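You operate a simulated robot arm through the tools that you are given. There is no shell and no other tool. Be economical: measure what you need, move in short steps, check, and stop when the job is done.

Carry out the task below with a simulated two-armed robot. There is one attempt and no reset: what you move stays moved.

JOB
Put the two loose dowels in their jar and close it.
Fine: stand the jar on the low step. Set down upright: what you pick out.

It is judged by the outcome, as a careful person would: the job done as asked, and still so three seconds after it is handed in. It fails if anything else is knocked over, pushed out of place, dropped, spilled or broken.

ROBOT AND FRAMES
Two 7-joint arms with two-finger parallel grippers on one trunk, on a base that drives. Base frame: it is fixed to the floor where the robot stands at the start and does not move with it; the origin is under the middle of the robot, x ahead of it, y to its left, z up; the surface under the hand at the start is at about z = 800. Lengths are in mm, angles in degrees, forces in N, time in s.
The left shoulder is at the start at [70, 133, 1151], the right one opposite. With the tool pointing down near the work surface each hand reaches from about 100 to 640 mm from the robot's upright axis, wherever it stands, measured 20 degrees to its own side. Places, roughly: low step on the press bench [700, 0, 900]. Payload 1.57 kg a hand.
The TCP of each hand is the grasp point between the finger pads, 30 mm short of the fingertips. In the tool frame z runs along the fingers and y along their closing line. Largest opening 80 mm; finger width 17, thickness 12; the body of the gripper, 40 by 82 mm, starts 80 mm behind the TCP.
Orientation is told as [roll, pitch, yaw] about the base's x, y, z axes, in that order, counted from this pose: with the fingers straight down and closing along the base's y, the tool's x points along the base's -x, its y along +y and its z along -z.

CONTROLS
- The arms move only by the tool nudge_tool. It takes "left_targets", "right_targets" or both (then of equal length, played together; a hand with none holds still); each is one flat list of numbers, 7 for each row, row after row: the gripper command, from -1 (shut) to 1 (fully open), values between in proportion, then the shift along the tool's x, y, z in units of 20 mm (1.0 is 20 mm), then the turn, a rotation vector about the tool's x, y, z in units of 5 degrees (1.0 is 5 degrees). In form: [fingers, x, y, z, ax, ay, az, fingers, x, y, z, ax, ay, az, ...]. A call has 1 to 12 rows; each row shifts and turns the commanded pose from where the row before left it, along the tool's axes as they then stand. A call with a number of a shift or a turn outside -1 to 1 is refused whole. Rows are played at 5 a second. More than 50 mm and 8.6 degrees between two rows, or a gripper value outside its range, and nothing of the call is played. Where a pose cannot be reached the arm comes as near as it can. A force on the tool above 50 N (or 10 N above the force at the start of the call, whichever is more), or a blocked arm, ends the call early, and 0.2 s more pass. The fingers move at their own pace (about 153 mm/s each) and stop on an object; they squeeze with about 35 N. The grip force told is the motor's: it shows also when the fingers shut on nothing. Time passes only in rows, and 0.2 s behind the last, so rows that do not move let the fingers close. The reply holds the time, the measured pose of the TCP, the force on the tool along the base axes, the opening and the grip force, in the units named above and with some noise, with the torque about the TCP (base axes, N m) and any sound that the robot's microphone picked up.
- Cameras (640 x 400 px; columns grow to the right, rows downward): "scene" is now at [142.2, -25.5, 1388.1]; the picture's right is [-0.34, -0.94, 0.00], its down [-0.54, 0.19, -0.82] and it looks along [0.77, -0.28, -0.57] (base axes); focal length 277 px, centre (320, 200). "left" rides on the left gripper at [72, 7, -122] in its tool frame; the picture's right is [-0.09, 1.00, 0.00], its down [-0.84, -0.08, -0.54] and it looks along [-0.54, -0.05, 0.84] (tool axes); focal length 238 px, centre (320, 200). "right" rides on the right gripper at [72, -7, -122] in its tool frame; the picture's right is [0.09, 1.00, 0.00], its down [-0.84, 0.08, -0.54] and it looks along [-0.54, 0.05, 0.84] (tool axes); focal length 238 px, centre (320, 200). There is no depth. A picture from a camera that has moved, and an enlarged one, comes with that camera's place and axes in the base frame and with its lens. The place of the scene camera against the robot may be out by one fixed shift of up to 18 mm in any direction.
- camera(camera): a new picture of that camera. The clock stands still meanwhile.
- lift_body(by): slides the trunk up (or, below 0, down) by that many mm; the arms and the scene camera ride with it, the base frame stays. It gives what a move gives, with no picture.
- roll_base(legs): drives the robot by 1 to 6 legs, each [ahead, left, turn to the left] in mm, mm and degrees, along the robot's own axes; the way and the turn of a leg run together, so that a leg with both is an arc; at most 1500 mm and 180 degrees a leg. The arms and the cameras ride along, it lands a little off, and it stops where it bumps. It gives what a move gives.
- pan_tilt(pan, tilt): turns the head with the scene camera to pan (to the left, within 86 degrees either way) and tilt (down, from -29 to 69), counted from straight ahead of the robot. It gives what a move gives.
- inspect(camera, box): a new picture of the part [left, top, right, bottom] of that camera's present view, enlarged. The clock stands still meanwhile.
- finish_job(): hands the job in; it is judged then, once.

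Work in short steps. Places have to be worked out from the pictures, the camera data and where the tool is seen: move nearer, look again, correct. Check each grasp and each placing, and mend what went wrong. You have 120 turns and 100 pictures in all, those below and enlarged ones among them. Open the grippers and draw the arms clear of the work before you hand the job in, unless the task says otherwise; then end with one line.

The tools are called by a JSON object that holds its "name" and its "arguments". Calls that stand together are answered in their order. nudge_tool: Moves the arms, as the interface text tells. Its arguments: {"type":"object","properties":{"left_targets":{"type":"array"},"right_targets":{"type":"array"}},"required":[]} The other tools are called the same way: lift_body (by) slides the trunk up or down; roll_base (legs) drives the base; pan_tilt (pan, tilt) turns the head that bears the scene camera; camera (camera) takes a picture; inspect (camera, box) takes an enlarged picture of a part of a camera's view; finish_job () hands the job in.

At the start:

```text
time_s: 0.0
left_tool_pos: [488.5, 110.5, 1166.0]
left_orientation: [0.0, 0.0, 0.1]
left_contact_force: [0.1, 0.1, 0.2]
left_ft_torque: [-0.01, 0.0, 0.03]
left_gripper_width: 80.1
left_grasp_force: 0.0
right_tool_pos: [391.3, -220.1, 1182.3]
right_orientation: [0.0, 0.0, -0.1]
right_contact_force: [-0.3, 0.7, 0.8]
right_ft_torque: [0.01, 0.0, 0.01]
right_gripper_width: 80.1
right_grasp_force: 0.0
trunk travel left (down, up): [-725.0, 215.0]
robot x, y, heading: [-0.7, -1.3, 0.0]
head pan, tilt: [-19.8, 35.0]
```

scene: 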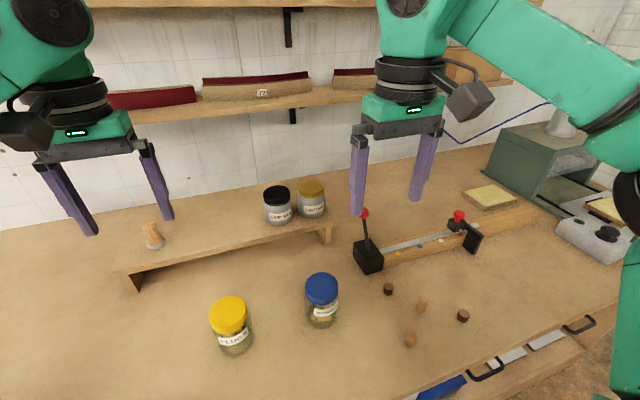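
right: 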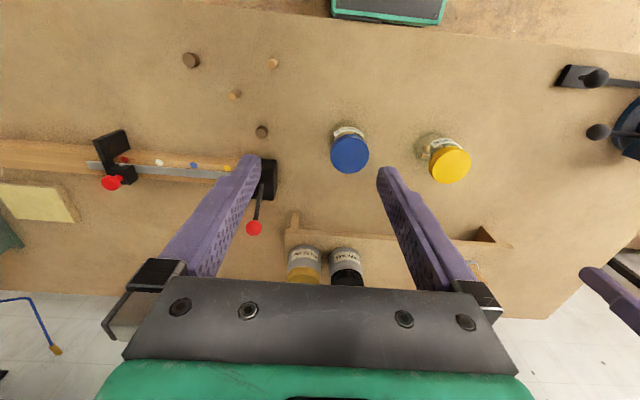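
left: 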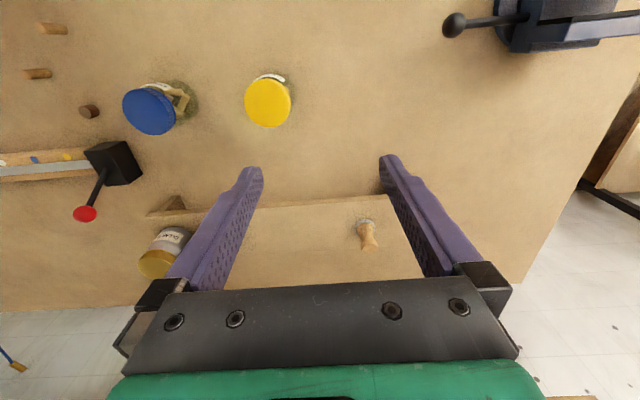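

The pictures show blue and yellow jars, small loose pieces to the right, and a low step. I look closer at jars' labels and the loose pieces.

{"name": "inspect", "arguments": {"camera": "scene", "box": [190, 250, 350, 350]}}

{"name": "inspect", "arguments": {"camera": "scene", "box": [340, 260, 500, 360]}}

{"name": "inspect", "arguments": {"camera": "scene", "box": [240, 160, 400, 260]}}

```text
4.00 times, centred on (270, 300) of scene
camera zoom: at [142.2, -25.5, 1388.1], right [-0.34, -0.94, 0.0], down [-0.54, 0.19, -0.82], along [0.77, -0.28, -0.57], focal length 1108 px, centre (520, -200)
```

zoom: 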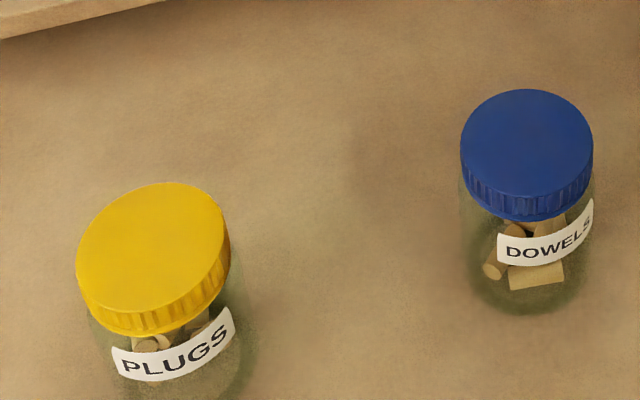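

```text
4.00 times, centred on (420, 310) of scene
camera zoom: at [142.2, -25.5, 1388.1], right [-0.34, -0.94, 0.0], down [-0.54, 0.19, -0.82], along [0.77, -0.28, -0.57], focal length 1108 px, centre (-80, -240)
```

zoom: 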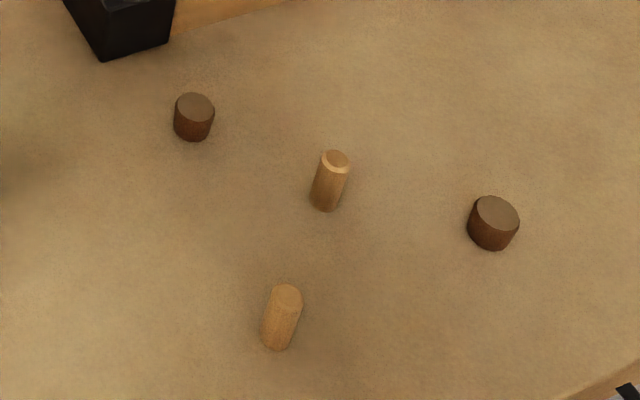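

```text
4.00 times, centred on (320, 210) of scene
camera zoom: at [142.2, -25.5, 1388.1], right [-0.34, -0.94, 0.0], down [-0.54, 0.19, -0.82], along [0.77, -0.28, -0.57], focal length 1108 px, centre (320, 160)
```

zoom: 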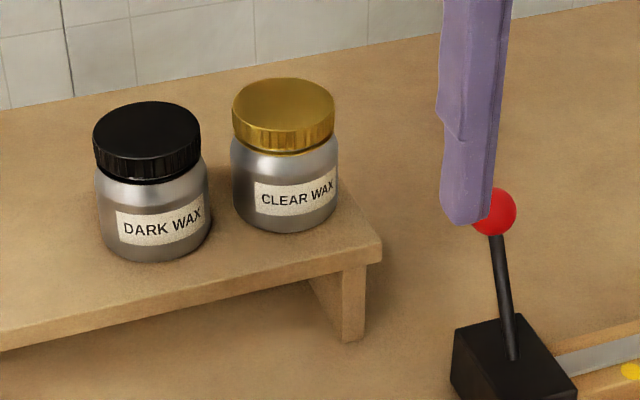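

Triangulating the two wrist cameras puts the blue DOWELS jar lid at about (475,-158,898), the yellow jar at (484,30), and the dowels near (349,-305) and (404,-376). The left hand will hold the jar body, tilted, while the right opens the lid. First I bring the left hand over and move the right hand aside.

{"name": "nudge_tool", "arguments": {"left_targets": [1, 0.575, -0.992, 0.367, 0, 0, 0, 1, 0.575, -0.992, 0.367, 0, 0, 0, 1, 0.575, -0.992, 0.367, 0, 0, 0, 1, 0.575, -0.992, 0.367, 0, 0, 0, 1, 0.575, -0.992, 0.367, 0, 0, 0, 1, 0.575, -0.992, 0.367, 0, 0, 0, 1, 0.575, -0.992, 0.367, 0, 0, 0, 1, 0.575, -0.992, 0.367, 0, 0, 0, 1, 0.575, -0.992, 0.367, 0, 0, 0], "right_targets": [1, 0, -0.6, 0, 0, 0, 0, 1, 0, -0.6, 0, 0, 0, 0, 1, 0, -0.6, 0, 0, 0, 0, 1, 0, -0.6, 0, 0, 0, 0, 1, 0, -0.6, 0, 0, 0, 0, 1, 0, -0.6, 0, 0, 0, 0, 1, 0, -0.6, 0, 0, 0, 0, 1, 0, -0.6, 0, 0, 0, 0, 1, 0, 0, 0, 0, 0, 0]}}

{"name": "nudge_tool", "arguments": {"left_targets": [1, 0, 0, 0, 0, 0, 1, 1, 0, 0, 0, 0, 0, 1, 1, 0, 0, 0, 0, 0, 1, 1, 0, 0, 0, 0, 0, 1, 1, 0, 0, 0, 0, 0, 1, 1, 0, 0, 0, 0, 0, 1, 1, 0, 0, 0, 0, 0, 1, 1, 0, 0, 0, 0, 0, 1, 1, 0, 0, 0, 0, 0, 1]}}

{"name": "nudge_tool", "arguments": {"left_targets": [1, 0, 0, 0, 0, -0.967, 0, 1, 0, 0, 0, 0, -0.967, 0, 1, 0, 0, 0, 0, -0.967, 0, 1, 0, 0, 0, 0, -0.967, 0, 1, 0, 0, 0, 0, -0.967, 0, 1, 0, 0, 0, 0, -0.967, 0, 1, 0, 0, 0, 0, -0.967, 0, 1, 0, 0, 0, 0, -0.967, 0, 1, 0, 0, 0, 0, -0.967, 0, 1, 0, 0, 0, 0, -0.967, 0, 1, 0, 0, 0, 0, -0.967, 0, 1, 0, 0, 0, 0, -0.967, 0]}}

{"name": "camera", "arguments": {"camera": "right"}}

{"name": "camera", "arguments": {"camera": "left"}}

{"name": "camera", "arguments": {"camera": "scene"}}

```text
time_s: 2.0
left_tool_pos: [385.8, -70.1, 1099.9]
left_orientation: [0.0, 0.0, 0.1]
left_contact_force: [-0.5, -0.4, 0.4]
left_ft_torque: [0.01, -0.01, -0.01]
left_gripper_width: 79.9
left_grasp_force: 0.1
right_tool_pos: [391.3, -318.0, 1180.5]
right_orientation: [0.1, 0.0, -0.1]
right_contact_force: [0.0, -0.5, -0.2]
right_ft_torque: [0.0, 0.03, 0.01]
right_gripper_width: 80.0
right_grasp_force: 0.1
trunk travel left (down, up): [-725.0, 215.0]
robot x, y, heading: [1.7, 3.1, 0.0]
head pan, tilt: [-19.8, 35.0]
```

```text
time_s: 4.0
left_tool_pos: [385.4, -67.9, 1100.5]
left_orientation: [0.0, 0.0, -44.9]
left_contact_force: [-0.4, 0.3, -0.6]
left_ft_torque: [-0.04, 0.02, -0.01]
left_gripper_width: 79.6
left_grasp_force: 0.0
right_tool_pos: [391.4, -317.1, 1181.9]
right_orientation: [0.0, 0.0, 0.0]
right_contact_force: [-0.8, 0.1, -0.1]
right_ft_torque: [-0.02, 0.03, -0.02]
right_gripper_width: 80.0
right_grasp_force: 0.1
trunk travel left (down, up): [-725.0, 215.0]
robot x, y, heading: [-0.8, -2.0, 0.2]
head pan, tilt: [-19.8, 35.0]
```

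```text
time_s: 6.6
left_tool_pos: [384.0, -69.5, 1100.9]
left_orientation: [0.1, -58.0, -45.0]
left_contact_force: [0.1, 0.3, 0.4]
left_ft_torque: [0.04, 0.0, -0.01]
left_gripper_width: 80.0
left_grasp_force: 0.0
right_tool_pos: [390.1, -319.1, 1181.3]
right_orientation: [0.0, -0.1, 0.0]
right_contact_force: [0.4, 0.5, -0.3]
right_ft_torque: [0.01, 0.04, -0.02]
right_gripper_width: 80.2
right_grasp_force: 0.1
trunk travel left (down, up): [-725.0, 215.0]
robot x, y, heading: [2.8, -0.7, -0.1]
head pan, tilt: [-19.8, 35.0]
```

```text
93 pictures are left
camera right: at [317.3, -325.7, 1302.2], right [-0.09, 1.0, 0.0], down [0.84, 0.08, 0.54], along [0.54, 0.05, -0.84], focal length 238 px, centre (320, 200)
```

right: 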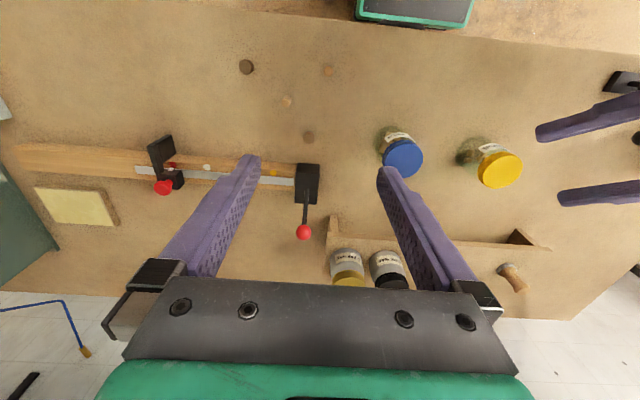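

```text
92 pictures are left
camera left: at [289.1, 36.3, 1104.6], right [0.74, 0.67, 0.08], down [-0.07, -0.04, 1.0], along [0.67, -0.74, 0.01], focal length 238 px, centre (320, 200)
```

left: 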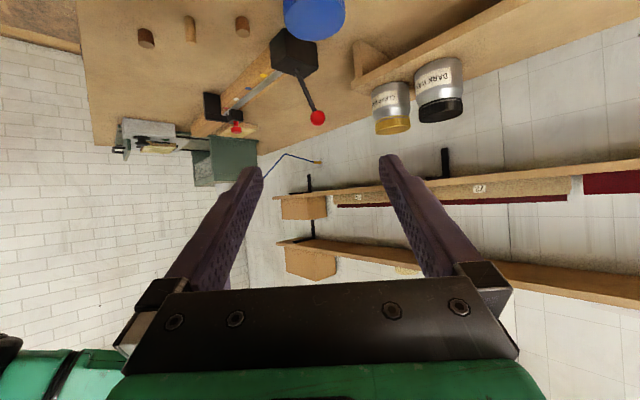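

```text
91 pictures are left
camera scene: at [140.9, -27.8, 1388.2], right [-0.34, -0.94, 0.0], down [-0.54, 0.2, -0.82], along [0.77, -0.28, -0.57], focal length 277 px, centre (320, 200)
```

scene: 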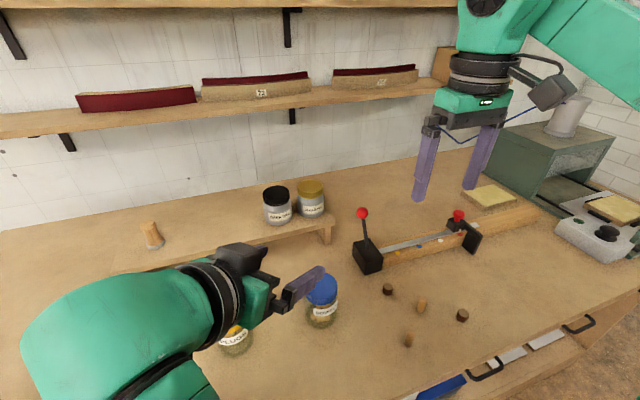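

The left hand reached its tilted pose as planned and the right camera confirms the lid at (473,-159). I lower the left hand straight down to the start of its approach line.

{"name": "nudge_tool", "arguments": {"left_targets": [1, 0.93, 0, 0.58, 0, 0, 0, 1, 0.93, 0, 0.58, 0, 0, 0, 1, 0.93, 0, 0.58, 0, 0, 0, 1, 0.93, 0, 0.58, 0, 0, 0, 1, 0.93, 0, 0.58, 0, 0, 0, 1, 0.93, 0, 0.58, 0, 0, 0, 1, 0.93, 0, 0.58, 0, 0, 0, 1, 0.93, 0, 0.58, 0, 0, 0]}}

{"name": "camera", "arguments": {"camera": "left"}}

{"name": "camera", "arguments": {"camera": "scene"}}

```text
time_s: 8.4
left_tool_pos: [385.5, -67.6, 924.9]
left_orientation: [-0.1, -58.0, -44.9]
left_contact_force: [0.8, -0.5, -0.3]
left_ft_torque: [0.02, -0.01, 0.0]
left_gripper_width: 80.0
left_grasp_force: 0.0
right_tool_pos: [391.7, -316.0, 1180.6]
right_orientation: [0.0, -0.1, 0.0]
right_contact_force: [-0.2, 0.4, -0.2]
right_ft_torque: [0.03, -0.01, 0.03]
right_gripper_width: 79.7
right_grasp_force: 0.1
trunk travel left (down, up): [-725.0, 215.0]
robot x, y, heading: [-1.5, -1.7, 0.0]
head pan, tilt: [-19.8, 35.0]
```

```text
90 pictures are left
camera left: at [290.0, 37.9, 928.5], right [0.74, 0.67, 0.08], down [-0.07, -0.04, 1.0], along [0.67, -0.74, 0.01], focal length 238 px, centre (320, 200)
```

left: 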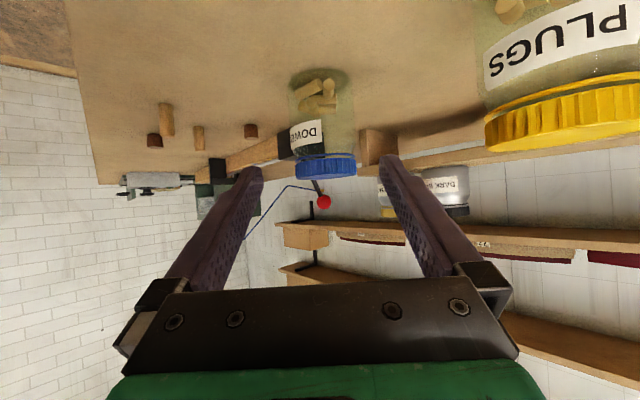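

```text
89 pictures are left
camera scene: at [142.0, -25.4, 1388.1], right [-0.34, -0.94, 0.0], down [-0.54, 0.19, -0.82], along [0.77, -0.28, -0.57], focal length 277 px, centre (320, 200)
```

scene: 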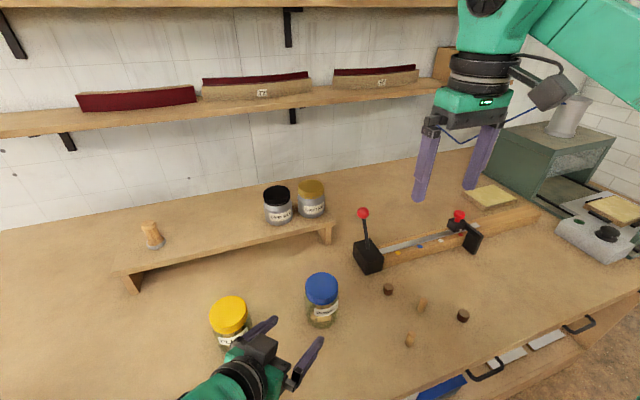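

The jar is centred between the fingers within about a millimetre. I advance 80 mm along the fingers and check the clearance.

{"name": "nudge_tool", "arguments": {"left_targets": [1, 0, 0, 0.8, 0, 0, 0, 1, 0, 0, 0.8, 0, 0, 0, 1, 0, 0, 0.8, 0, 0, 0, 1, 0, 0, 0.8, 0, 0, 0, 1, 0, 0, 0.8, 0, 0, 0]}}

{"name": "camera", "arguments": {"camera": "left"}}

{"name": "camera", "arguments": {"camera": "right"}}

```text
time_s: 9.6
left_tool_pos: [433.3, -115.6, 881.2]
left_orientation: [0.0, -58.0, -44.9]
left_contact_force: [-0.3, 0.7, 0.3]
left_ft_torque: [-0.01, -0.02, -0.01]
left_gripper_width: 79.9
left_grasp_force: 0.0
right_tool_pos: [391.3, -318.4, 1180.6]
right_orientation: [-0.1, -0.1, 0.0]
right_contact_force: [-0.4, 0.8, 0.1]
right_ft_torque: [-0.02, 0.04, -0.01]
right_gripper_width: 79.9
right_grasp_force: 0.1
trunk travel left (down, up): [-725.0, 215.0]
robot x, y, heading: [4.0, 1.8, 0.1]
head pan, tilt: [-19.8, 35.0]
```

```text
88 pictures are left
camera left: at [339.6, -10.4, 885.5], right [0.74, 0.67, 0.08], down [-0.07, -0.04, 1.0], along [0.67, -0.74, 0.01], focal length 238 px, centre (320, 200)
```

left: 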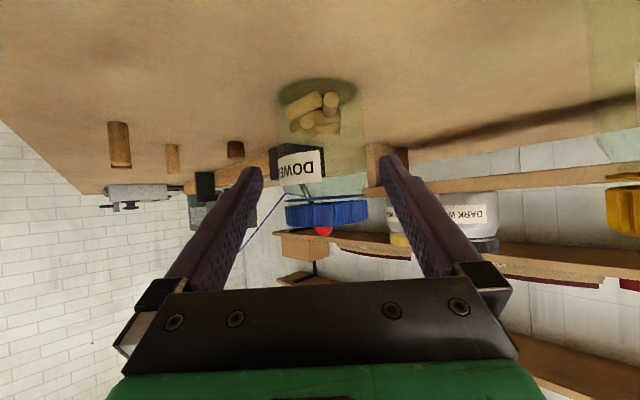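

```text
87 pictures are left
camera right: at [318.8, -324.0, 1302.2], right [-0.09, 1.0, 0.0], down [0.84, 0.08, 0.54], along [0.54, 0.05, -0.84], focal length 238 px, centre (320, 200)
```

right: 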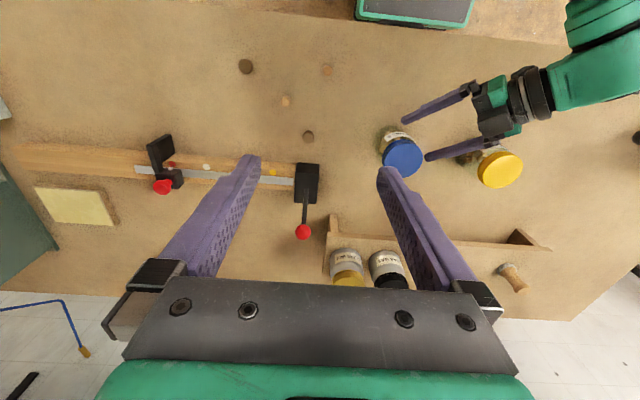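

The jar looks about 2 mm toward the tool's +y side. I correct for that and advance the remaining 70 mm.

{"name": "nudge_tool", "arguments": {"left_targets": [1, 0, 0.09, 0, 0, 0, 0, 1, 0, 0, 0.7, 0, 0, 0, 1, 0, 0, 0.7, 0, 0, 0, 1, 0, 0, 0.7, 0, 0, 0, 1, 0, 0, 0.7, 0, 0, 0, 1, 0, 0, 0.7, 0, 0, 0]}}

{"name": "camera", "arguments": {"camera": "left"}}

```text
time_s: 11.0
left_tool_pos: [474.0, -158.7, 843.9]
left_orientation: [0.0, -57.9, -44.8]
left_contact_force: [0.0, 0.6, 0.5]
left_ft_torque: [0.02, 0.0, 0.0]
left_gripper_width: 80.0
left_grasp_force: 0.0
right_tool_pos: [391.5, -317.5, 1180.7]
right_orientation: [0.0, 0.0, 0.0]
right_contact_force: [-0.1, 0.2, -0.3]
right_ft_torque: [0.0, 0.04, 0.0]
right_gripper_width: 80.0
right_grasp_force: 0.0
trunk travel left (down, up): [-725.0, 215.0]
robot x, y, heading: [1.4, -1.1, 0.0]
head pan, tilt: [-19.8, 35.0]
```

```text
86 pictures are left
camera left: at [379.7, -53.2, 848.7], right [0.74, 0.67, 0.08], down [-0.06, -0.04, 1.0], along [0.67, -0.74, 0.01], focal length 238 px, centre (320, 200)
```

left: 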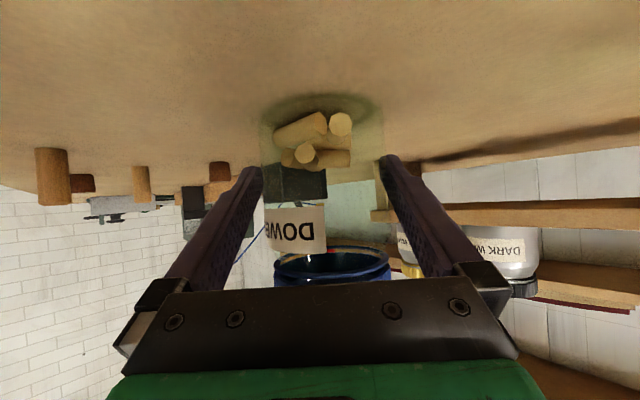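

The jar stands between the fingers without touching them. I close the left fingers on it.

{"name": "nudge_tool", "arguments": {"left_targets": [0.6, 0, 0, 0, 0, 0, 0, 0.3, 0, 0, 0, 0, 0, 0, -1, 0, 0, 0, 0, 0, 0, -1, 0, 0, 0, 0, 0, 0]}}

{"name": "camera", "arguments": {"camera": "left"}}

{"name": "inspect", "arguments": {"camera": "right", "box": [340, 80, 500, 180]}}

```text
time_s: 12.0
left_tool_pos: [474.1, -158.4, 844.7]
left_orientation: [-0.1, -58.1, -44.9]
left_contact_force: [0.6, -0.4, 0.0]
left_ft_torque: [-0.09, 0.06, 0.01]
left_gripper_width: 71.3
left_grasp_force: 34.7
right_tool_pos: [391.0, -317.0, 1180.0]
right_orientation: [0.1, 0.0, 0.0]
right_contact_force: [0.1, 0.5, 0.0]
right_ft_torque: [0.03, 0.0, 0.0]
right_gripper_width: 80.1
right_grasp_force: 0.1
trunk travel left (down, up): [-725.0, 215.0]
robot x, y, heading: [-1.0, 4.5, 0.0]
head pan, tilt: [-19.8, 35.0]
```

```text
85 pictures are left
camera left: at [379.6, -52.9, 848.9], right [0.74, 0.67, 0.08], down [-0.07, -0.04, 1.0], along [0.67, -0.74, 0.01], focal length 238 px, centre (320, 200)
```

left: 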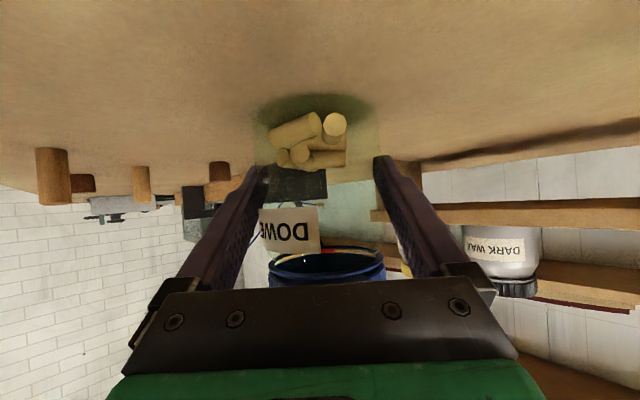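

```text
4.00 times, centred on (420, 130) of right
camera zoom: at [318.6, -323.8, 1302.3], right [-0.09, 1.0, 0.0], down [0.84, 0.08, 0.54], along [0.54, 0.05, -0.84], focal length 953 px, centre (-80, 480)
```

zoom: 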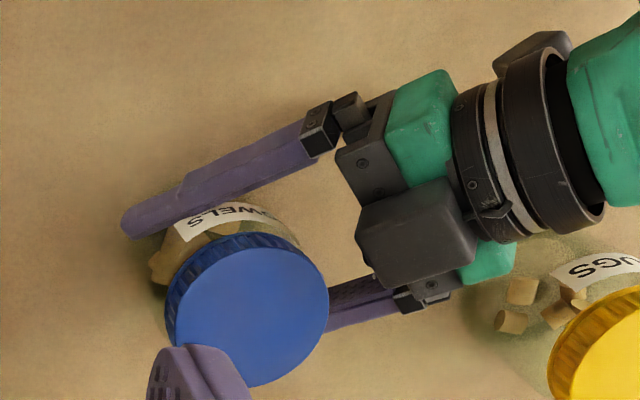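

Gripped at 71 mm with no push on the jar. I bring the right hand above the lid at about (473.5,-159.5), with fingertips some 60 mm above it.

{"name": "nudge_tool", "arguments": {"right_targets": [1, -0.413, 0.788, 0.9, 0, 0, 0, 1, -0.413, 0.788, 0.9, 0, 0, 0, 1, -0.413, 0.788, 0.9, 0, 0, 0, 1, -0.413, 0.788, 0.9, 0, 0, 0, 1, -0.413, 0.788, 0.9, 0, 0, 0, 1, -0.413, 0.788, 0.9, 0, 0, 0, 1, -0.413, 0.788, 0.9, 0, 0, 0, 1, -0.413, 0.788, 0.9, 0, 0, 0, 1, -0.413, 0.788, 0.9, 0, 0, 0, 1, -0.413, 0.788, 0.9, 0, 0, 0]}}

{"name": "camera", "arguments": {"camera": "right"}}

{"name": "camera", "arguments": {"camera": "scene"}}

```text
time_s: 14.2
left_tool_pos: [473.6, -159.2, 846.3]
left_orientation: [0.0, -58.0, -44.9]
left_contact_force: [0.2, -0.1, 0.2]
left_ft_torque: [0.05, 0.01, -0.03]
left_gripper_width: 71.5
left_grasp_force: 35.0
right_tool_pos: [474.6, -159.2, 1000.4]
right_orientation: [-0.1, 0.0, 0.1]
right_contact_force: [-0.3, -0.3, 0.1]
right_ft_torque: [-0.02, -0.01, 0.01]
right_gripper_width: 80.1
right_grasp_force: 0.1
trunk travel left (down, up): [-725.0, 215.0]
robot x, y, heading: [1.0, -0.9, -0.3]
head pan, tilt: [-19.8, 35.0]
```

```text
83 pictures are left
camera right: at [402.2, -165.9, 1122.4], right [-0.09, 1.0, 0.0], down [0.84, 0.08, 0.54], along [0.54, 0.05, -0.84], focal length 238 px, centre (320, 200)
```

right: 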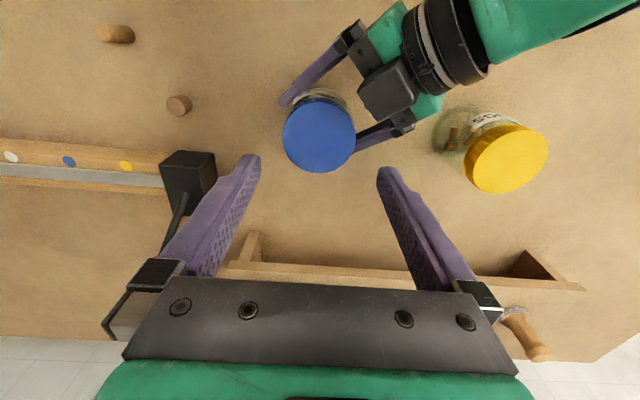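

```text
82 pictures are left
camera scene: at [142.7, -25.1, 1388.1], right [-0.34, -0.94, 0.0], down [-0.54, 0.19, -0.82], along [0.77, -0.28, -0.57], focal length 277 px, centre (320, 200)
```

scene: 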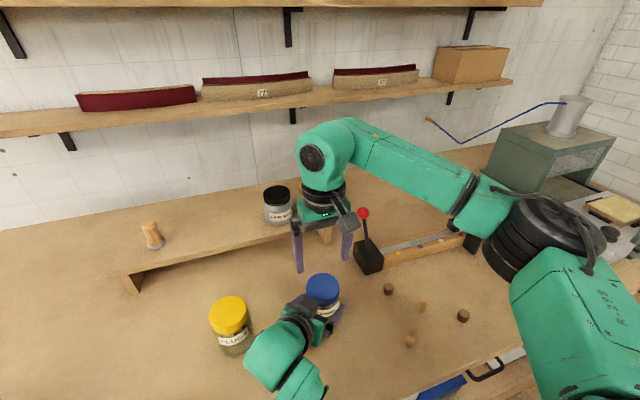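

The lid centre reads about (472,-160), so I correct by 2 mm and lower the open right hand around the lid, to a TCP height of about 912.

{"name": "nudge_tool", "arguments": {"right_targets": [1, 0.1, -0.05, 0, 0, 0, 0, 1, 0, 0, 0.88, 0, 0, 0, 1, 0, 0, 0.88, 0, 0, 0, 1, 0, 0, 0.88, 0, 0, 0, 1, 0, 0, 0.88, 0, 0, 0, 1, 0, 0, 0.88, 0, 0, 0]}}

{"name": "camera", "arguments": {"camera": "right"}}

{"name": "inspect", "arguments": {"camera": "scene", "box": [240, 220, 400, 320]}}

```text
time_s: 15.6
left_tool_pos: [473.8, -158.4, 846.7]
left_orientation: [-0.2, -57.9, -44.8]
left_contact_force: [0.0, 1.0, -0.2]
left_ft_torque: [0.04, 0.0, 0.01]
left_gripper_width: 71.5
left_grasp_force: 34.9
right_tool_pos: [473.7, -156.8, 913.6]
right_orientation: [0.0, 0.0, 0.0]
right_contact_force: [1.0, 0.0, 0.0]
right_ft_torque: [0.01, 0.01, 0.0]
right_gripper_width: 80.0
right_grasp_force: 0.0
trunk travel left (down, up): [-725.0, 215.0]
robot x, y, heading: [0.2, 2.0, -0.1]
head pan, tilt: [-19.8, 35.0]
```

```text
81 pictures are left
camera right: at [399.8, -164.8, 1035.0], right [-0.09, 1.0, 0.0], down [0.84, 0.08, 0.54], along [0.54, 0.05, -0.84], focal length 238 px, centre (320, 200)
```

right: 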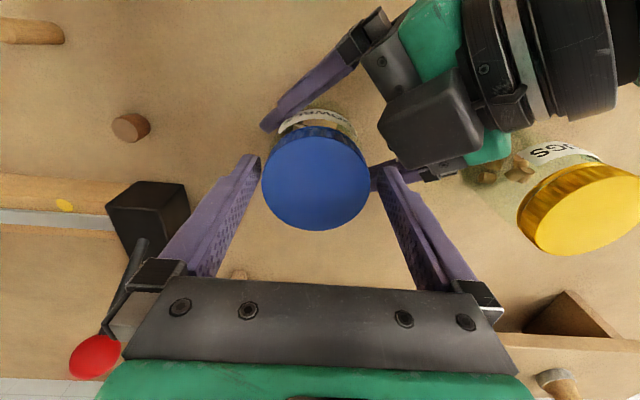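

```text
4.00 times, centred on (320, 270) of scene
camera zoom: at [142.3, -25.6, 1388.1], right [-0.34, -0.94, 0.0], down [-0.54, 0.19, -0.82], along [0.77, -0.28, -0.57], focal length 1108 px, centre (320, -80)
```

zoom: 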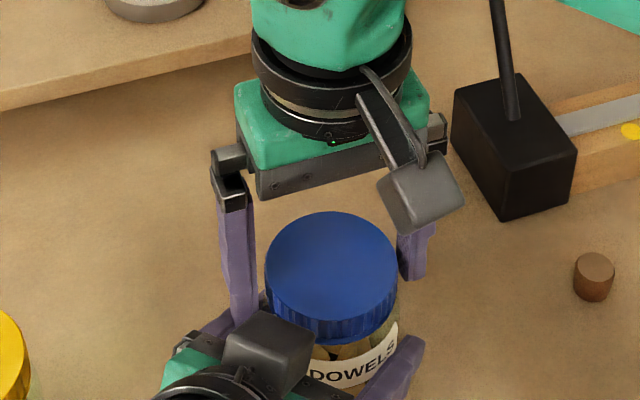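

The lid sits centred between the fingers. I shift 1.5 mm toward -y, then close on it and look at the forces.

{"name": "nudge_tool", "arguments": {"right_targets": [1, 0.05, -0.08, 0.1, 0, 0, 0, 0.6, 0, 0, 0, 0, 0, 0, -1, 0, 0, 0, 0, 0, 0, -1, 0, 0, 0, 0, 0, 0]}}

```text
time_s: 16.6
left_tool_pos: [473.8, -158.1, 844.3]
left_orientation: [-0.1, -58.0, -44.8]
left_contact_force: [-1.6, 3.3, -0.3]
left_ft_torque: [-0.09, -0.11, 0.02]
left_gripper_width: 71.2
left_grasp_force: 34.6
right_tool_pos: [471.6, -160.1, 911.4]
right_orientation: [0.0, 0.0, 0.0]
right_contact_force: [1.3, -3.3, -1.7]
right_ft_torque: [-0.08, -0.02, -0.06]
right_gripper_width: 66.5
right_grasp_force: 35.2
trunk travel left (down, up): [-725.0, 215.0]
robot x, y, heading: [0.2, 2.4, -0.3]
head pan, tilt: [-19.8, 35.0]
```

Lid gripped at 66.5 mm with only about 3 N sideways. I twist counterclockwise by 30° and watch the torque.

{"name": "nudge_tool", "arguments": {"right_targets": [-1, 0, 0, 0, 0, 0, -1, -1, 0, 0, 0, 0, 0, -1, -1, 0, 0, 0, 0, 0, -1, -1, 0, 0, 0, 0, 0, -1, -1, 0, 0, 0, 0, 0, -1, -1, 0, 0, 0, 0, 0, -1]}}

{"name": "camera", "arguments": {"camera": "right"}}

```text
time_s: 18.0
left_tool_pos: [474.3, -157.1, 844.7]
left_orientation: [-0.1, -57.9, -44.9]
left_contact_force: [-13.7, 16.1, 2.0]
left_ft_torque: [-0.98, -1.67, 0.62]
left_gripper_width: 71.6
left_grasp_force: 34.7
right_tool_pos: [473.8, -163.0, 910.8]
right_orientation: [-0.3, 0.0, 29.9]
right_contact_force: [13.5, -17.0, 1.5]
right_ft_torque: [-0.12, 0.53, -0.71]
right_gripper_width: 66.0
right_grasp_force: 35.3
trunk travel left (down, up): [-725.0, 215.0]
robot x, y, heading: [1.9, 3.2, -0.1]
head pan, tilt: [-19.8, 35.0]
```

```text
79 pictures are left
camera right: at [412.6, -203.1, 1033.7], right [-0.58, 0.82, 0.0], down [0.68, 0.49, 0.54], along [0.45, 0.31, -0.84], focal length 238 px, centre (320, 200)
```

right: 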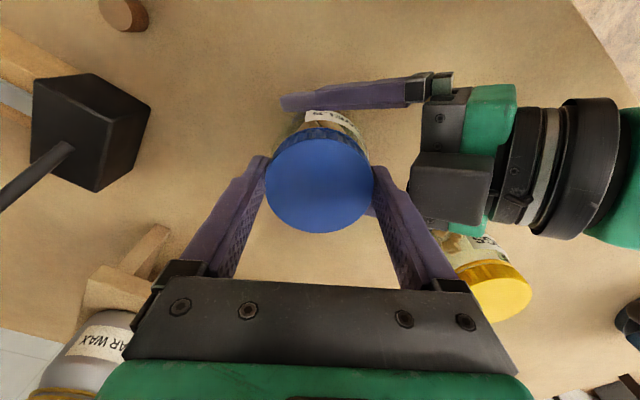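

The lid grip pushes about 21 N sideways because of a small misalignment. I relieve it with a 2 mm shift along tool -y and read again.

{"name": "nudge_tool", "arguments": {"right_targets": [-1, 0, -0.1, 0, 0, 0, 0, -1, 0, 0, 0, 0, 0, 0]}}

{"name": "inspect", "arguments": {"camera": "scene", "box": [240, 220, 400, 320]}}

```text
time_s: 18.6
left_tool_pos: [474.1, -158.6, 844.9]
left_orientation: [0.0, -57.9, -45.0]
left_contact_force: [-17.9, 22.4, 1.6]
left_ft_torque: [-1.48, -1.68, -0.23]
left_gripper_width: 71.4
left_grasp_force: 34.9
right_tool_pos: [472.9, -160.7, 912.5]
right_orientation: [-0.3, 0.0, 30.0]
right_contact_force: [19.1, -22.4, 1.7]
right_ft_torque: [0.1, 0.23, 0.13]
right_gripper_width: 66.3
right_grasp_force: 34.7
trunk travel left (down, up): [-725.0, 215.0]
robot x, y, heading: [1.2, -1.0, 0.0]
head pan, tilt: [-19.8, 35.0]
```

```text
4.00 times, centred on (320, 270) of scene
camera zoom: at [141.7, -25.3, 1388.2], right [-0.34, -0.94, 0.0], down [-0.54, 0.19, -0.82], along [0.77, -0.28, -0.57], focal length 1108 px, centre (320, -80)
```

zoom: 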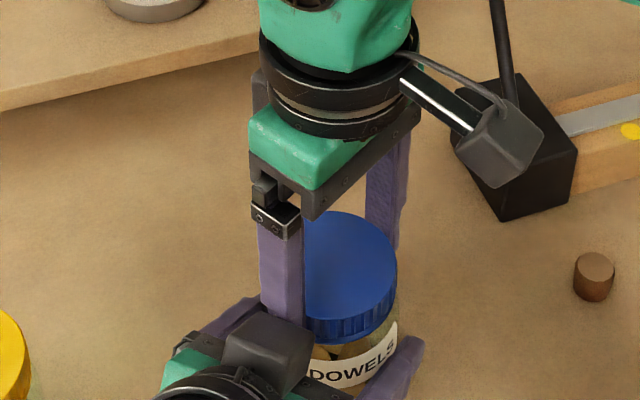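

The force rose, so the sign is the other way round. I shift 5 mm back along tool +y.

{"name": "nudge_tool", "arguments": {"right_targets": [-1, 0, 0.1, 0, 0, 0, 0, -1, 0, 0.15, 0, 0, 0, 0, -1, 0, 0, 0, 0, 0, 0]}}

```text
time_s: 19.4
left_tool_pos: [474.1, -158.6, 845.3]
left_orientation: [0.1, -57.9, -44.8]
left_contact_force: [-23.9, 31.6, 0.8]
left_ft_torque: [-2.41, -2.17, -0.16]
left_gripper_width: 71.1
left_grasp_force: 35.0
right_tool_pos: [471.9, -161.4, 912.6]
right_orientation: [-0.6, -0.3, 29.7]
right_contact_force: [26.4, -33.9, 7.1]
right_ft_torque: [0.36, 0.19, -0.02]
right_gripper_width: 66.0
right_grasp_force: 34.9
trunk travel left (down, up): [-725.0, 215.0]
robot x, y, heading: [-1.3, -1.2, 0.0]
head pan, tilt: [-19.8, 35.0]
```

Now it's higher still, so the near finger is likely pressing on the left gripper's body. I undo the shift, go 3 mm further the other way, and look.

{"name": "nudge_tool", "arguments": {"right_targets": [-1, 0, -0.2, 0, 0, 0, 0, -1, 0, -0.2, 0, 0, 0, 0, -1, 0, 0, 0, 0, 0, 0]}}

{"name": "inspect", "arguments": {"camera": "right", "box": [240, 70, 480, 220]}}

{"name": "inspect", "arguments": {"camera": "scene", "box": [270, 250, 370, 312]}}

{"name": "camera", "arguments": {"camera": "left"}}

```text
time_s: 20.2
left_tool_pos: [474.2, -157.2, 845.1]
left_orientation: [-0.1, -58.1, -44.9]
left_contact_force: [-19.1, 21.6, 0.7]
left_ft_torque: [-1.01, -1.25, 0.36]
left_gripper_width: 71.2
left_grasp_force: 35.0
right_tool_pos: [472.2, -161.3, 911.7]
right_orientation: [-0.3, -0.1, 29.9]
right_contact_force: [18.1, -19.8, 2.5]
right_ft_torque: [-0.09, -0.11, -0.4]
right_gripper_width: 65.8
right_grasp_force: 35.0
right hand out of reach, approached as far as the arm can: row 2
trunk travel left (down, up): [-725.0, 215.0]
robot x, y, heading: [1.4, -0.9, 0.0]
head pan, tilt: [-19.8, 35.0]
```

```text
2.67 times, centred on (360, 145) of right
camera zoom: at [412.2, -202.7, 1033.7], right [-0.58, 0.82, -0.01], down [0.68, 0.49, 0.54], along [0.45, 0.31, -0.84], focal length 636 px, centre (213, 347)
```

zoom: 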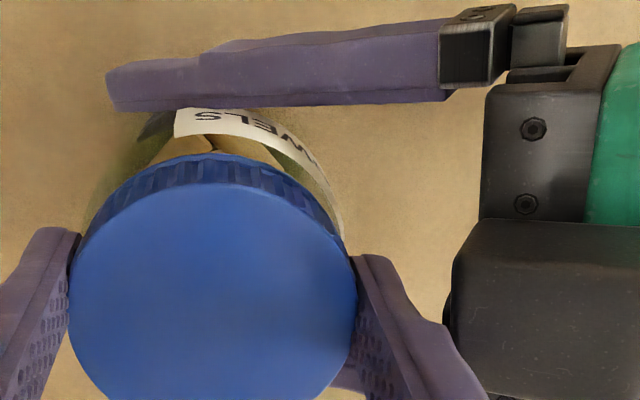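

```text
6.40 times, centred on (320, 281) of scene
camera zoom: at [141.6, -24.9, 1388.1], right [-0.34, -0.94, 0.0], down [-0.54, 0.19, -0.82], along [0.77, -0.28, -0.57], focal length 1772 px, centre (320, -318)
```

zoom: 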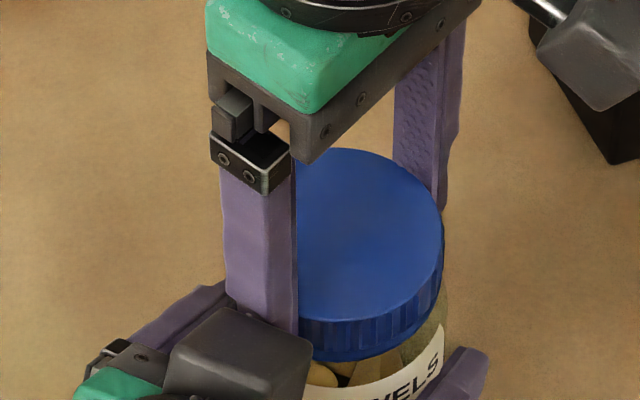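

```text
75 pictures are left
camera left: at [379.0, -52.3, 848.8], right [0.74, 0.67, 0.08], down [-0.06, -0.04, 1.0], along [0.67, -0.74, 0.01], focal length 238 px, centre (320, 200)
```

left: 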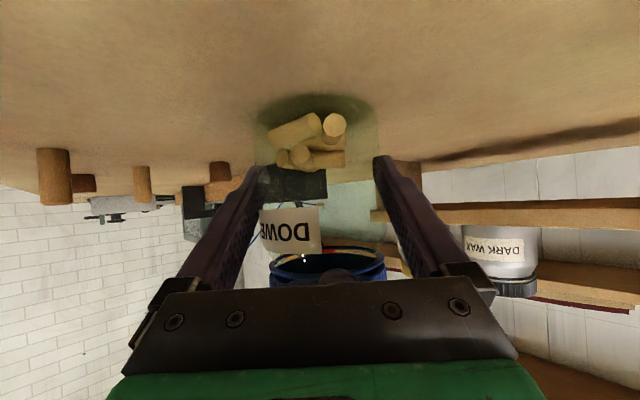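

The right finger is touching a block on top of the left gripper (left-hand side of the jar). I turn back to yaw 0, release, rise, and re-approach at yaw -90 so that the twist runs from -90 to 0, clear of the left hand.

{"name": "nudge_tool", "arguments": {"right_targets": [-1, 0, 0, 0, 0, 0, 1, -1, 0, 0, 0, 0, 0, 1, -1, 0, 0, 0, 0, 0, 1, -1, 0, 0, 0, 0, 0, 1, -1, 0, 0, 0, 0, 0, 1, -1, 0, 0, 0, 0, 0, 1, -1, 0, 0, 0, 0, 0, 0]}}

```text
time_s: 21.8
left_tool_pos: [475.2, -158.1, 844.7]
left_orientation: [-0.2, -58.0, -44.8]
left_contact_force: [-5.6, -2.3, -3.5]
left_ft_torque: [0.43, -0.08, -0.07]
left_gripper_width: 71.0
left_grasp_force: 34.8
right_tool_pos: [472.2, -159.7, 911.9]
right_orientation: [0.2, 0.2, 0.1]
right_contact_force: [6.1, 1.8, 3.2]
right_ft_torque: [-0.3, -0.26, 0.05]
right_gripper_width: 66.3
right_grasp_force: 35.3
trunk travel left (down, up): [-725.0, 215.0]
robot x, y, heading: [3.6, -0.8, -0.0]
head pan, tilt: [-19.8, 35.0]
```

Forces have dropped. I open, rise 70 mm and turn the right hand to yaw -90.

{"name": "nudge_tool", "arguments": {"right_targets": [1, 0, 0, 0, 0, 0, 0, 1, 0, 0, 0, 0, 0, 0, 1, 0, 0, -0.7, 0, 0, 0, 1, 0, 0, -0.7, 0, 0, 0, 1, 0, 0, -0.7, 0, 0, 0, 1, 0, 0, -0.7, 0, 0, 0, 1, 0, 0, -0.7, 0, 0, 0]}}

{"name": "nudge_tool", "arguments": {"right_targets": [1, 0, 0, 0, 0, 0, 1, 1, 0, 0, 0, 0, 0, 1, 1, 0, 0, 0, 0, 0, 1, 1, 0, 0, 0, 0, 0, 1, 1, 0, 0, 0, 0, 0, 1, 1, 0, 0, 0, 0, 0, 1, 1, 0, 0, 0, 0, 0, 1, 1, 0, 0, 0, 0, 0, 1, 1, 0, 0, 0, 0, 0, 1]}}

{"name": "nudge_tool", "arguments": {"right_targets": [1, 0, 0, 0, 0, 0, 1, 1, 0, 0, 0, 0, 0, 1, 1, 0, 0, 0, 0, 0, 1, 1, 0, 0, 0, 0, 0, 1, 1, 0, 0, 0, 0, 0, 1, 1, 0, 0, 0, 0, 0, 1, 1, 0, 0, 0, 0, 0, 1, 1, 0, 0, 0, 0, 0, 1, 1, 0, 0, 0, 0, 0, 1]}}

{"name": "camera", "arguments": {"camera": "right"}}

{"name": "camera", "arguments": {"camera": "scene"}}

```text
time_s: 23.4
left_tool_pos: [475.5, -158.0, 845.7]
left_orientation: [-0.1, -57.8, -44.8]
left_contact_force: [-0.4, 0.3, -0.7]
left_ft_torque: [0.02, -0.04, 0.0]
left_gripper_width: 71.0
left_grasp_force: 35.0
right_tool_pos: [471.6, -160.8, 982.8]
right_orientation: [0.0, 0.0, 0.0]
right_contact_force: [0.1, 1.3, -0.1]
right_ft_torque: [0.0, -0.02, -0.02]
right_gripper_width: 80.1
right_grasp_force: 0.0
trunk travel left (down, up): [-725.0, 215.0]
robot x, y, heading: [-0.2, -1.5, -0.1]
head pan, tilt: [-19.8, 35.0]
```

```text
time_s: 25.4
left_tool_pos: [474.7, -158.6, 845.2]
left_orientation: [-0.1, -57.9, -44.8]
left_contact_force: [0.3, 0.6, 0.1]
left_ft_torque: [0.04, 0.04, -0.01]
left_gripper_width: 71.2
left_grasp_force: 35.2
right_tool_pos: [473.4, -161.0, 981.2]
right_orientation: [0.0, -0.1, -45.2]
right_contact_force: [0.5, 0.4, 1.1]
right_ft_torque: [0.03, 0.02, 0.01]
right_gripper_width: 80.1
right_grasp_force: 0.1
trunk travel left (down, up): [-725.0, 215.0]
robot x, y, heading: [-0.0, 1.7, -0.0]
head pan, tilt: [-19.8, 35.0]
```

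```text
time_s: 27.4
left_tool_pos: [473.9, -158.5, 845.5]
left_orientation: [-0.1, -57.8, -44.8]
left_contact_force: [0.6, 0.0, 0.0]
left_ft_torque: [0.05, 0.0, -0.01]
left_gripper_width: 70.9
left_grasp_force: 35.3
right_tool_pos: [470.7, -161.6, 983.2]
right_orientation: [0.0, -0.1, -90.1]
right_contact_force: [-0.2, 0.3, 0.9]
right_ft_torque: [0.0, -0.03, 0.01]
right_gripper_width: 80.3
right_grasp_force: 0.1
trunk travel left (down, up): [-725.0, 215.0]
robot x, y, heading: [-1.7, -1.0, -0.5]
head pan, tilt: [-19.8, 35.0]
```

```text
74 pictures are left
camera right: at [464.8, -89.7, 1104.2], right [1.0, 0.09, 0.0], down [0.08, -0.84, 0.54], along [0.05, -0.54, -0.84], focal length 238 px, centre (320, 200)
```

right: 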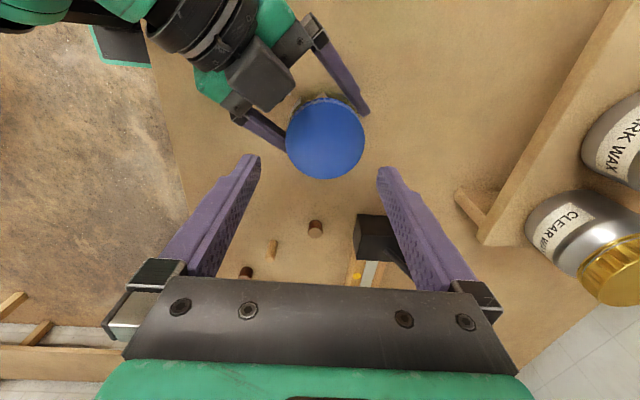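

```text
73 pictures are left
camera scene: at [142.5, -25.7, 1388.0], right [-0.34, -0.94, 0.0], down [-0.54, 0.19, -0.82], along [0.77, -0.28, -0.57], focal length 277 px, centre (320, 200)
```

scene: 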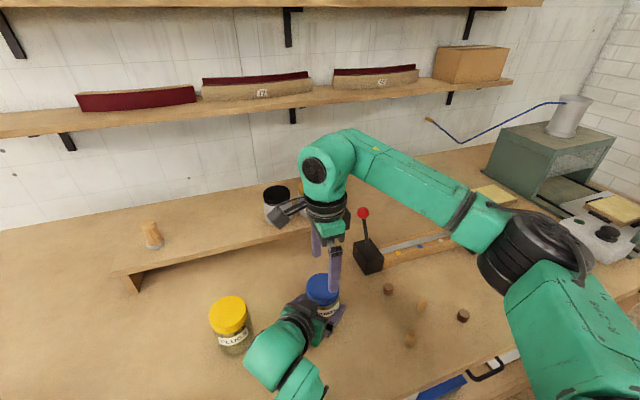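

The lid reads (475,-156). I turn to yaw -75 to stay clear of the left gripper's block, correct by 2 mm and lower around the lid.

{"name": "nudge_tool", "arguments": {"right_targets": [1, 0.1, 0.1, 0, 0, 0, 0, 1, 0, 0, 0, 0, 0, -1, 1, 0, 0, 0, 0, 0, -1, 1, 0, 0, 0, 0, 0, -1, 1, 0, 0, 0.7, 0, 0, 0, 1, 0, 0, 0.7, 0, 0, 0, 1, 0, 0, 0.7, 0, 0, 0, 1, 0, 0, 0.7, 0, 0, 0, 1, 0, 0, 0.7, 0, 0, 0]}}

{"name": "camera", "arguments": {"camera": "right"}}

```text
time_s: 29.4
left_tool_pos: [474.7, -158.6, 844.3]
left_orientation: [-0.2, -57.8, -44.8]
left_contact_force: [1.5, 0.5, -0.1]
left_ft_torque: [0.01, -0.04, -0.03]
left_gripper_width: 70.8
left_grasp_force: 34.6
right_tool_pos: [475.2, -159.9, 911.9]
right_orientation: [0.0, 0.1, -75.0]
right_contact_force: [0.5, -0.4, 0.1]
right_ft_torque: [0.0, -0.02, -0.01]
right_gripper_width: 79.8
right_grasp_force: 0.1
trunk travel left (down, up): [-725.0, 215.0]
robot x, y, heading: [0.1, 2.9, 0.0]
head pan, tilt: [-19.8, 35.0]
```

```text
72 pictures are left
camera right: at [448.9, -92.7, 1034.2], right [0.94, 0.35, 0.0], down [0.29, -0.79, 0.54], along [0.19, -0.51, -0.84], focal length 238 px, centre (320, 200)
```

right: 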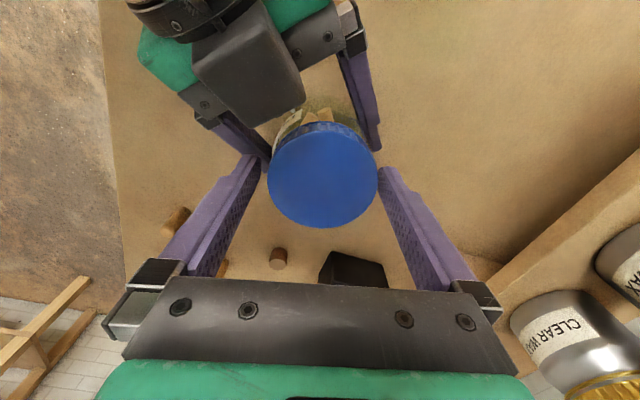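

Well placed and no contact. I shift 1.5 mm along tool +y, close on the lid, and twist by 15° as a first check.

{"name": "nudge_tool", "arguments": {"right_targets": [1, 0, 0.07, 0, 0, 0, 0, 0.6, 0, 0, 0, 0, 0, 0, -1, 0, 0, 0, 0, 0, 0, -1, 0, 0, 0, 0, 0, 0]}}

{"name": "nudge_tool", "arguments": {"right_targets": [-1, 0, 0, 0, 0, 0, -1, -1, 0, 0, 0, 0, 0, -1, -1, 0, 0, 0, 0, 0, -1]}}

```text
time_s: 30.4
left_tool_pos: [474.4, -158.5, 845.4]
left_orientation: [-0.1, -58.0, -44.8]
left_contact_force: [-7.7, 0.5, 0.1]
left_ft_torque: [-0.04, -0.41, 0.04]
left_gripper_width: 70.8
left_grasp_force: 35.0
right_tool_pos: [475.9, -159.0, 913.6]
right_orientation: [0.1, -0.1, -75.0]
right_contact_force: [8.6, -1.0, -2.0]
right_ft_torque: [0.01, -0.15, -0.01]
right_gripper_width: 66.1
right_grasp_force: 35.2
trunk travel left (down, up): [-725.0, 215.0]
robot x, y, heading: [0.7, -0.8, -0.1]
head pan, tilt: [-19.8, 35.0]
```

```text
time_s: 31.2
left_tool_pos: [473.7, -157.9, 843.3]
left_orientation: [-0.1, -57.9, -44.9]
left_contact_force: [-14.4, 2.5, 0.2]
left_ft_torque: [-0.14, -0.95, -0.01]
left_gripper_width: 70.8
left_grasp_force: 34.5
right_tool_pos: [475.4, -160.1, 913.2]
right_orientation: [0.1, -0.2, -60.1]
right_contact_force: [17.0, -3.1, -0.3]
right_ft_torque: [-0.09, -0.18, -0.01]
right_gripper_width: 66.3
right_grasp_force: 35.4
trunk travel left (down, up): [-725.0, 215.0]
robot x, y, heading: [4.9, -0.5, -0.2]
head pan, tilt: [-19.8, 35.0]
```

Almost no twist torque, but about 17 N toward +x, so the lid centre lies a little further that way. I shift 2.5 mm in +x and read again.

{"name": "nudge_tool", "arguments": {"right_targets": [-1, -0.06, 0.11, 0, 0, 0, 0, -1, 0, 0, 0, 0, 0, 0]}}

```text
time_s: 31.8
left_tool_pos: [475.2, -157.2, 846.1]
left_orientation: [-0.1, -57.9, -44.8]
left_contact_force: [0.1, 2.8, 0.0]
left_ft_torque: [-0.22, 0.51, 0.07]
left_gripper_width: 70.9
left_grasp_force: 34.7
right_tool_pos: [476.1, -159.2, 912.5]
right_orientation: [-0.1, 0.1, -59.9]
right_contact_force: [-1.4, -2.5, 3.6]
right_ft_torque: [0.09, -0.3, 0.0]
right_gripper_width: 66.5
right_grasp_force: 35.7
trunk travel left (down, up): [-725.0, 215.0]
robot x, y, heading: [-3.3, -0.0, 0.2]
head pan, tilt: [-19.8, 35.0]
```

Forces are relieved. I continue twisting by 55°.

{"name": "nudge_tool", "arguments": {"right_targets": [-1, 0, 0, 0, 0, 0, -1, -1, 0, 0, 0, 0, 0, -1, -1, 0, 0, 0, 0, 0, -1, -1, 0, 0, 0, 0, 0, -1, -1, 0, 0, 0, 0, 0, -1, -1, 0, 0, 0, 0, 0, -1]}}

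{"name": "nudge_tool", "arguments": {"right_targets": [-1, 0, 0, 0, 0, 0, -1, -1, 0, 0, 0, 0, 0, -1, -1, 0, 0, 0, 0, 0, -1, -1, 0, 0, 0, 0, 0, -1, -1, 0, 0, 0, 0, 0, -1]}}

```text
time_s: 33.2
left_tool_pos: [475.5, -157.9, 844.8]
left_orientation: [0.2, -57.9, -44.8]
left_contact_force: [25.0, 3.5, -4.5]
left_ft_torque: [0.05, 1.1, 0.14]
left_gripper_width: 70.4
left_grasp_force: 34.9
right_tool_pos: [477.6, -159.2, 912.6]
right_orientation: [-0.1, 0.2, -29.8]
right_contact_force: [-24.3, -2.8, 8.3]
right_ft_torque: [-0.19, 0.47, -0.13]
right_gripper_width: 66.3
right_grasp_force: 34.8
trunk travel left (down, up): [-725.0, 215.0]
robot x, y, heading: [0.7, 3.1, 0.0]
head pan, tilt: [-19.8, 35.0]
```

```text
time_s: 34.4
left_tool_pos: [474.9, -157.8, 843.4]
left_orientation: [-0.2, -57.9, -44.8]
left_contact_force: [25.5, 3.4, -6.3]
left_ft_torque: [-0.14, 1.05, 0.05]
left_gripper_width: 70.9
left_grasp_force: 35.1
right_tool_pos: [477.1, -158.9, 912.0]
right_orientation: [-0.1, 0.2, -4.9]
right_contact_force: [-25.0, -3.4, 8.4]
right_ft_torque: [-0.06, 0.48, -0.01]
right_gripper_width: 66.4
right_grasp_force: 35.3
trunk travel left (down, up): [-725.0, 215.0]
robot x, y, heading: [-3.1, 0.9, 0.0]
head pan, tilt: [-19.8, 35.0]
```

The upward push on the tool (8 N) suggests the lid is rising on its thread. I shift 2.5 mm in -x to relieve the side force and rise 3 mm to test whether it's free.

{"name": "nudge_tool", "arguments": {"right_targets": [-1, 0.12, 0, 0, 0, 0, 0, -1, 0, 0, -0.08, 0, 0, 0, -1, 0, 0, -0.07, 0, 0, 0]}}

{"name": "inspect", "arguments": {"camera": "scene", "box": [270, 250, 370, 312]}}

```text
time_s: 35.2
left_tool_pos: [474.2, -159.3, 846.1]
left_orientation: [-0.1, -58.1, -44.8]
left_contact_force: [-1.2, 16.3, 4.9]
left_ft_torque: [-0.73, -0.08, 0.04]
left_gripper_width: 71.0
left_grasp_force: 34.6
right_tool_pos: [476.6, -160.9, 914.8]
right_orientation: [-0.2, -0.1, -5.1]
right_contact_force: [1.5, -15.3, -7.6]
right_ft_torque: [-0.35, -0.09, -0.02]
right_gripper_width: 66.3
right_grasp_force: 34.9
trunk travel left (down, up): [-725.0, 215.0]
robot x, y, heading: [-2.5, 0.4, 0.2]
head pan, tilt: [-19.8, 35.0]
```

```text
6.40 times, centred on (320, 281) of scene
camera zoom: at [142.5, -25.7, 1388.0], right [-0.34, -0.94, 0.0], down [-0.54, 0.19, -0.82], along [0.77, -0.28, -0.57], focal length 1772 px, centre (320, -318)
```

zoom: 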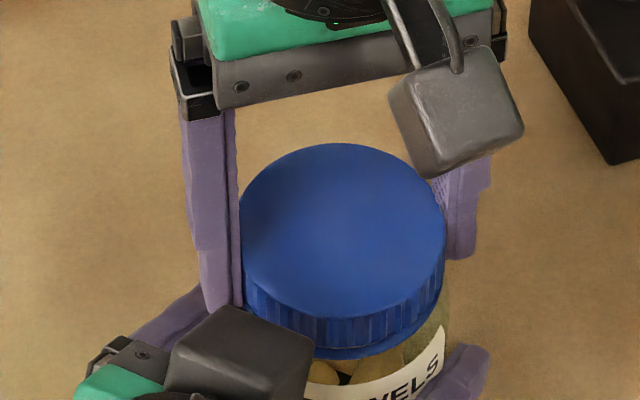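

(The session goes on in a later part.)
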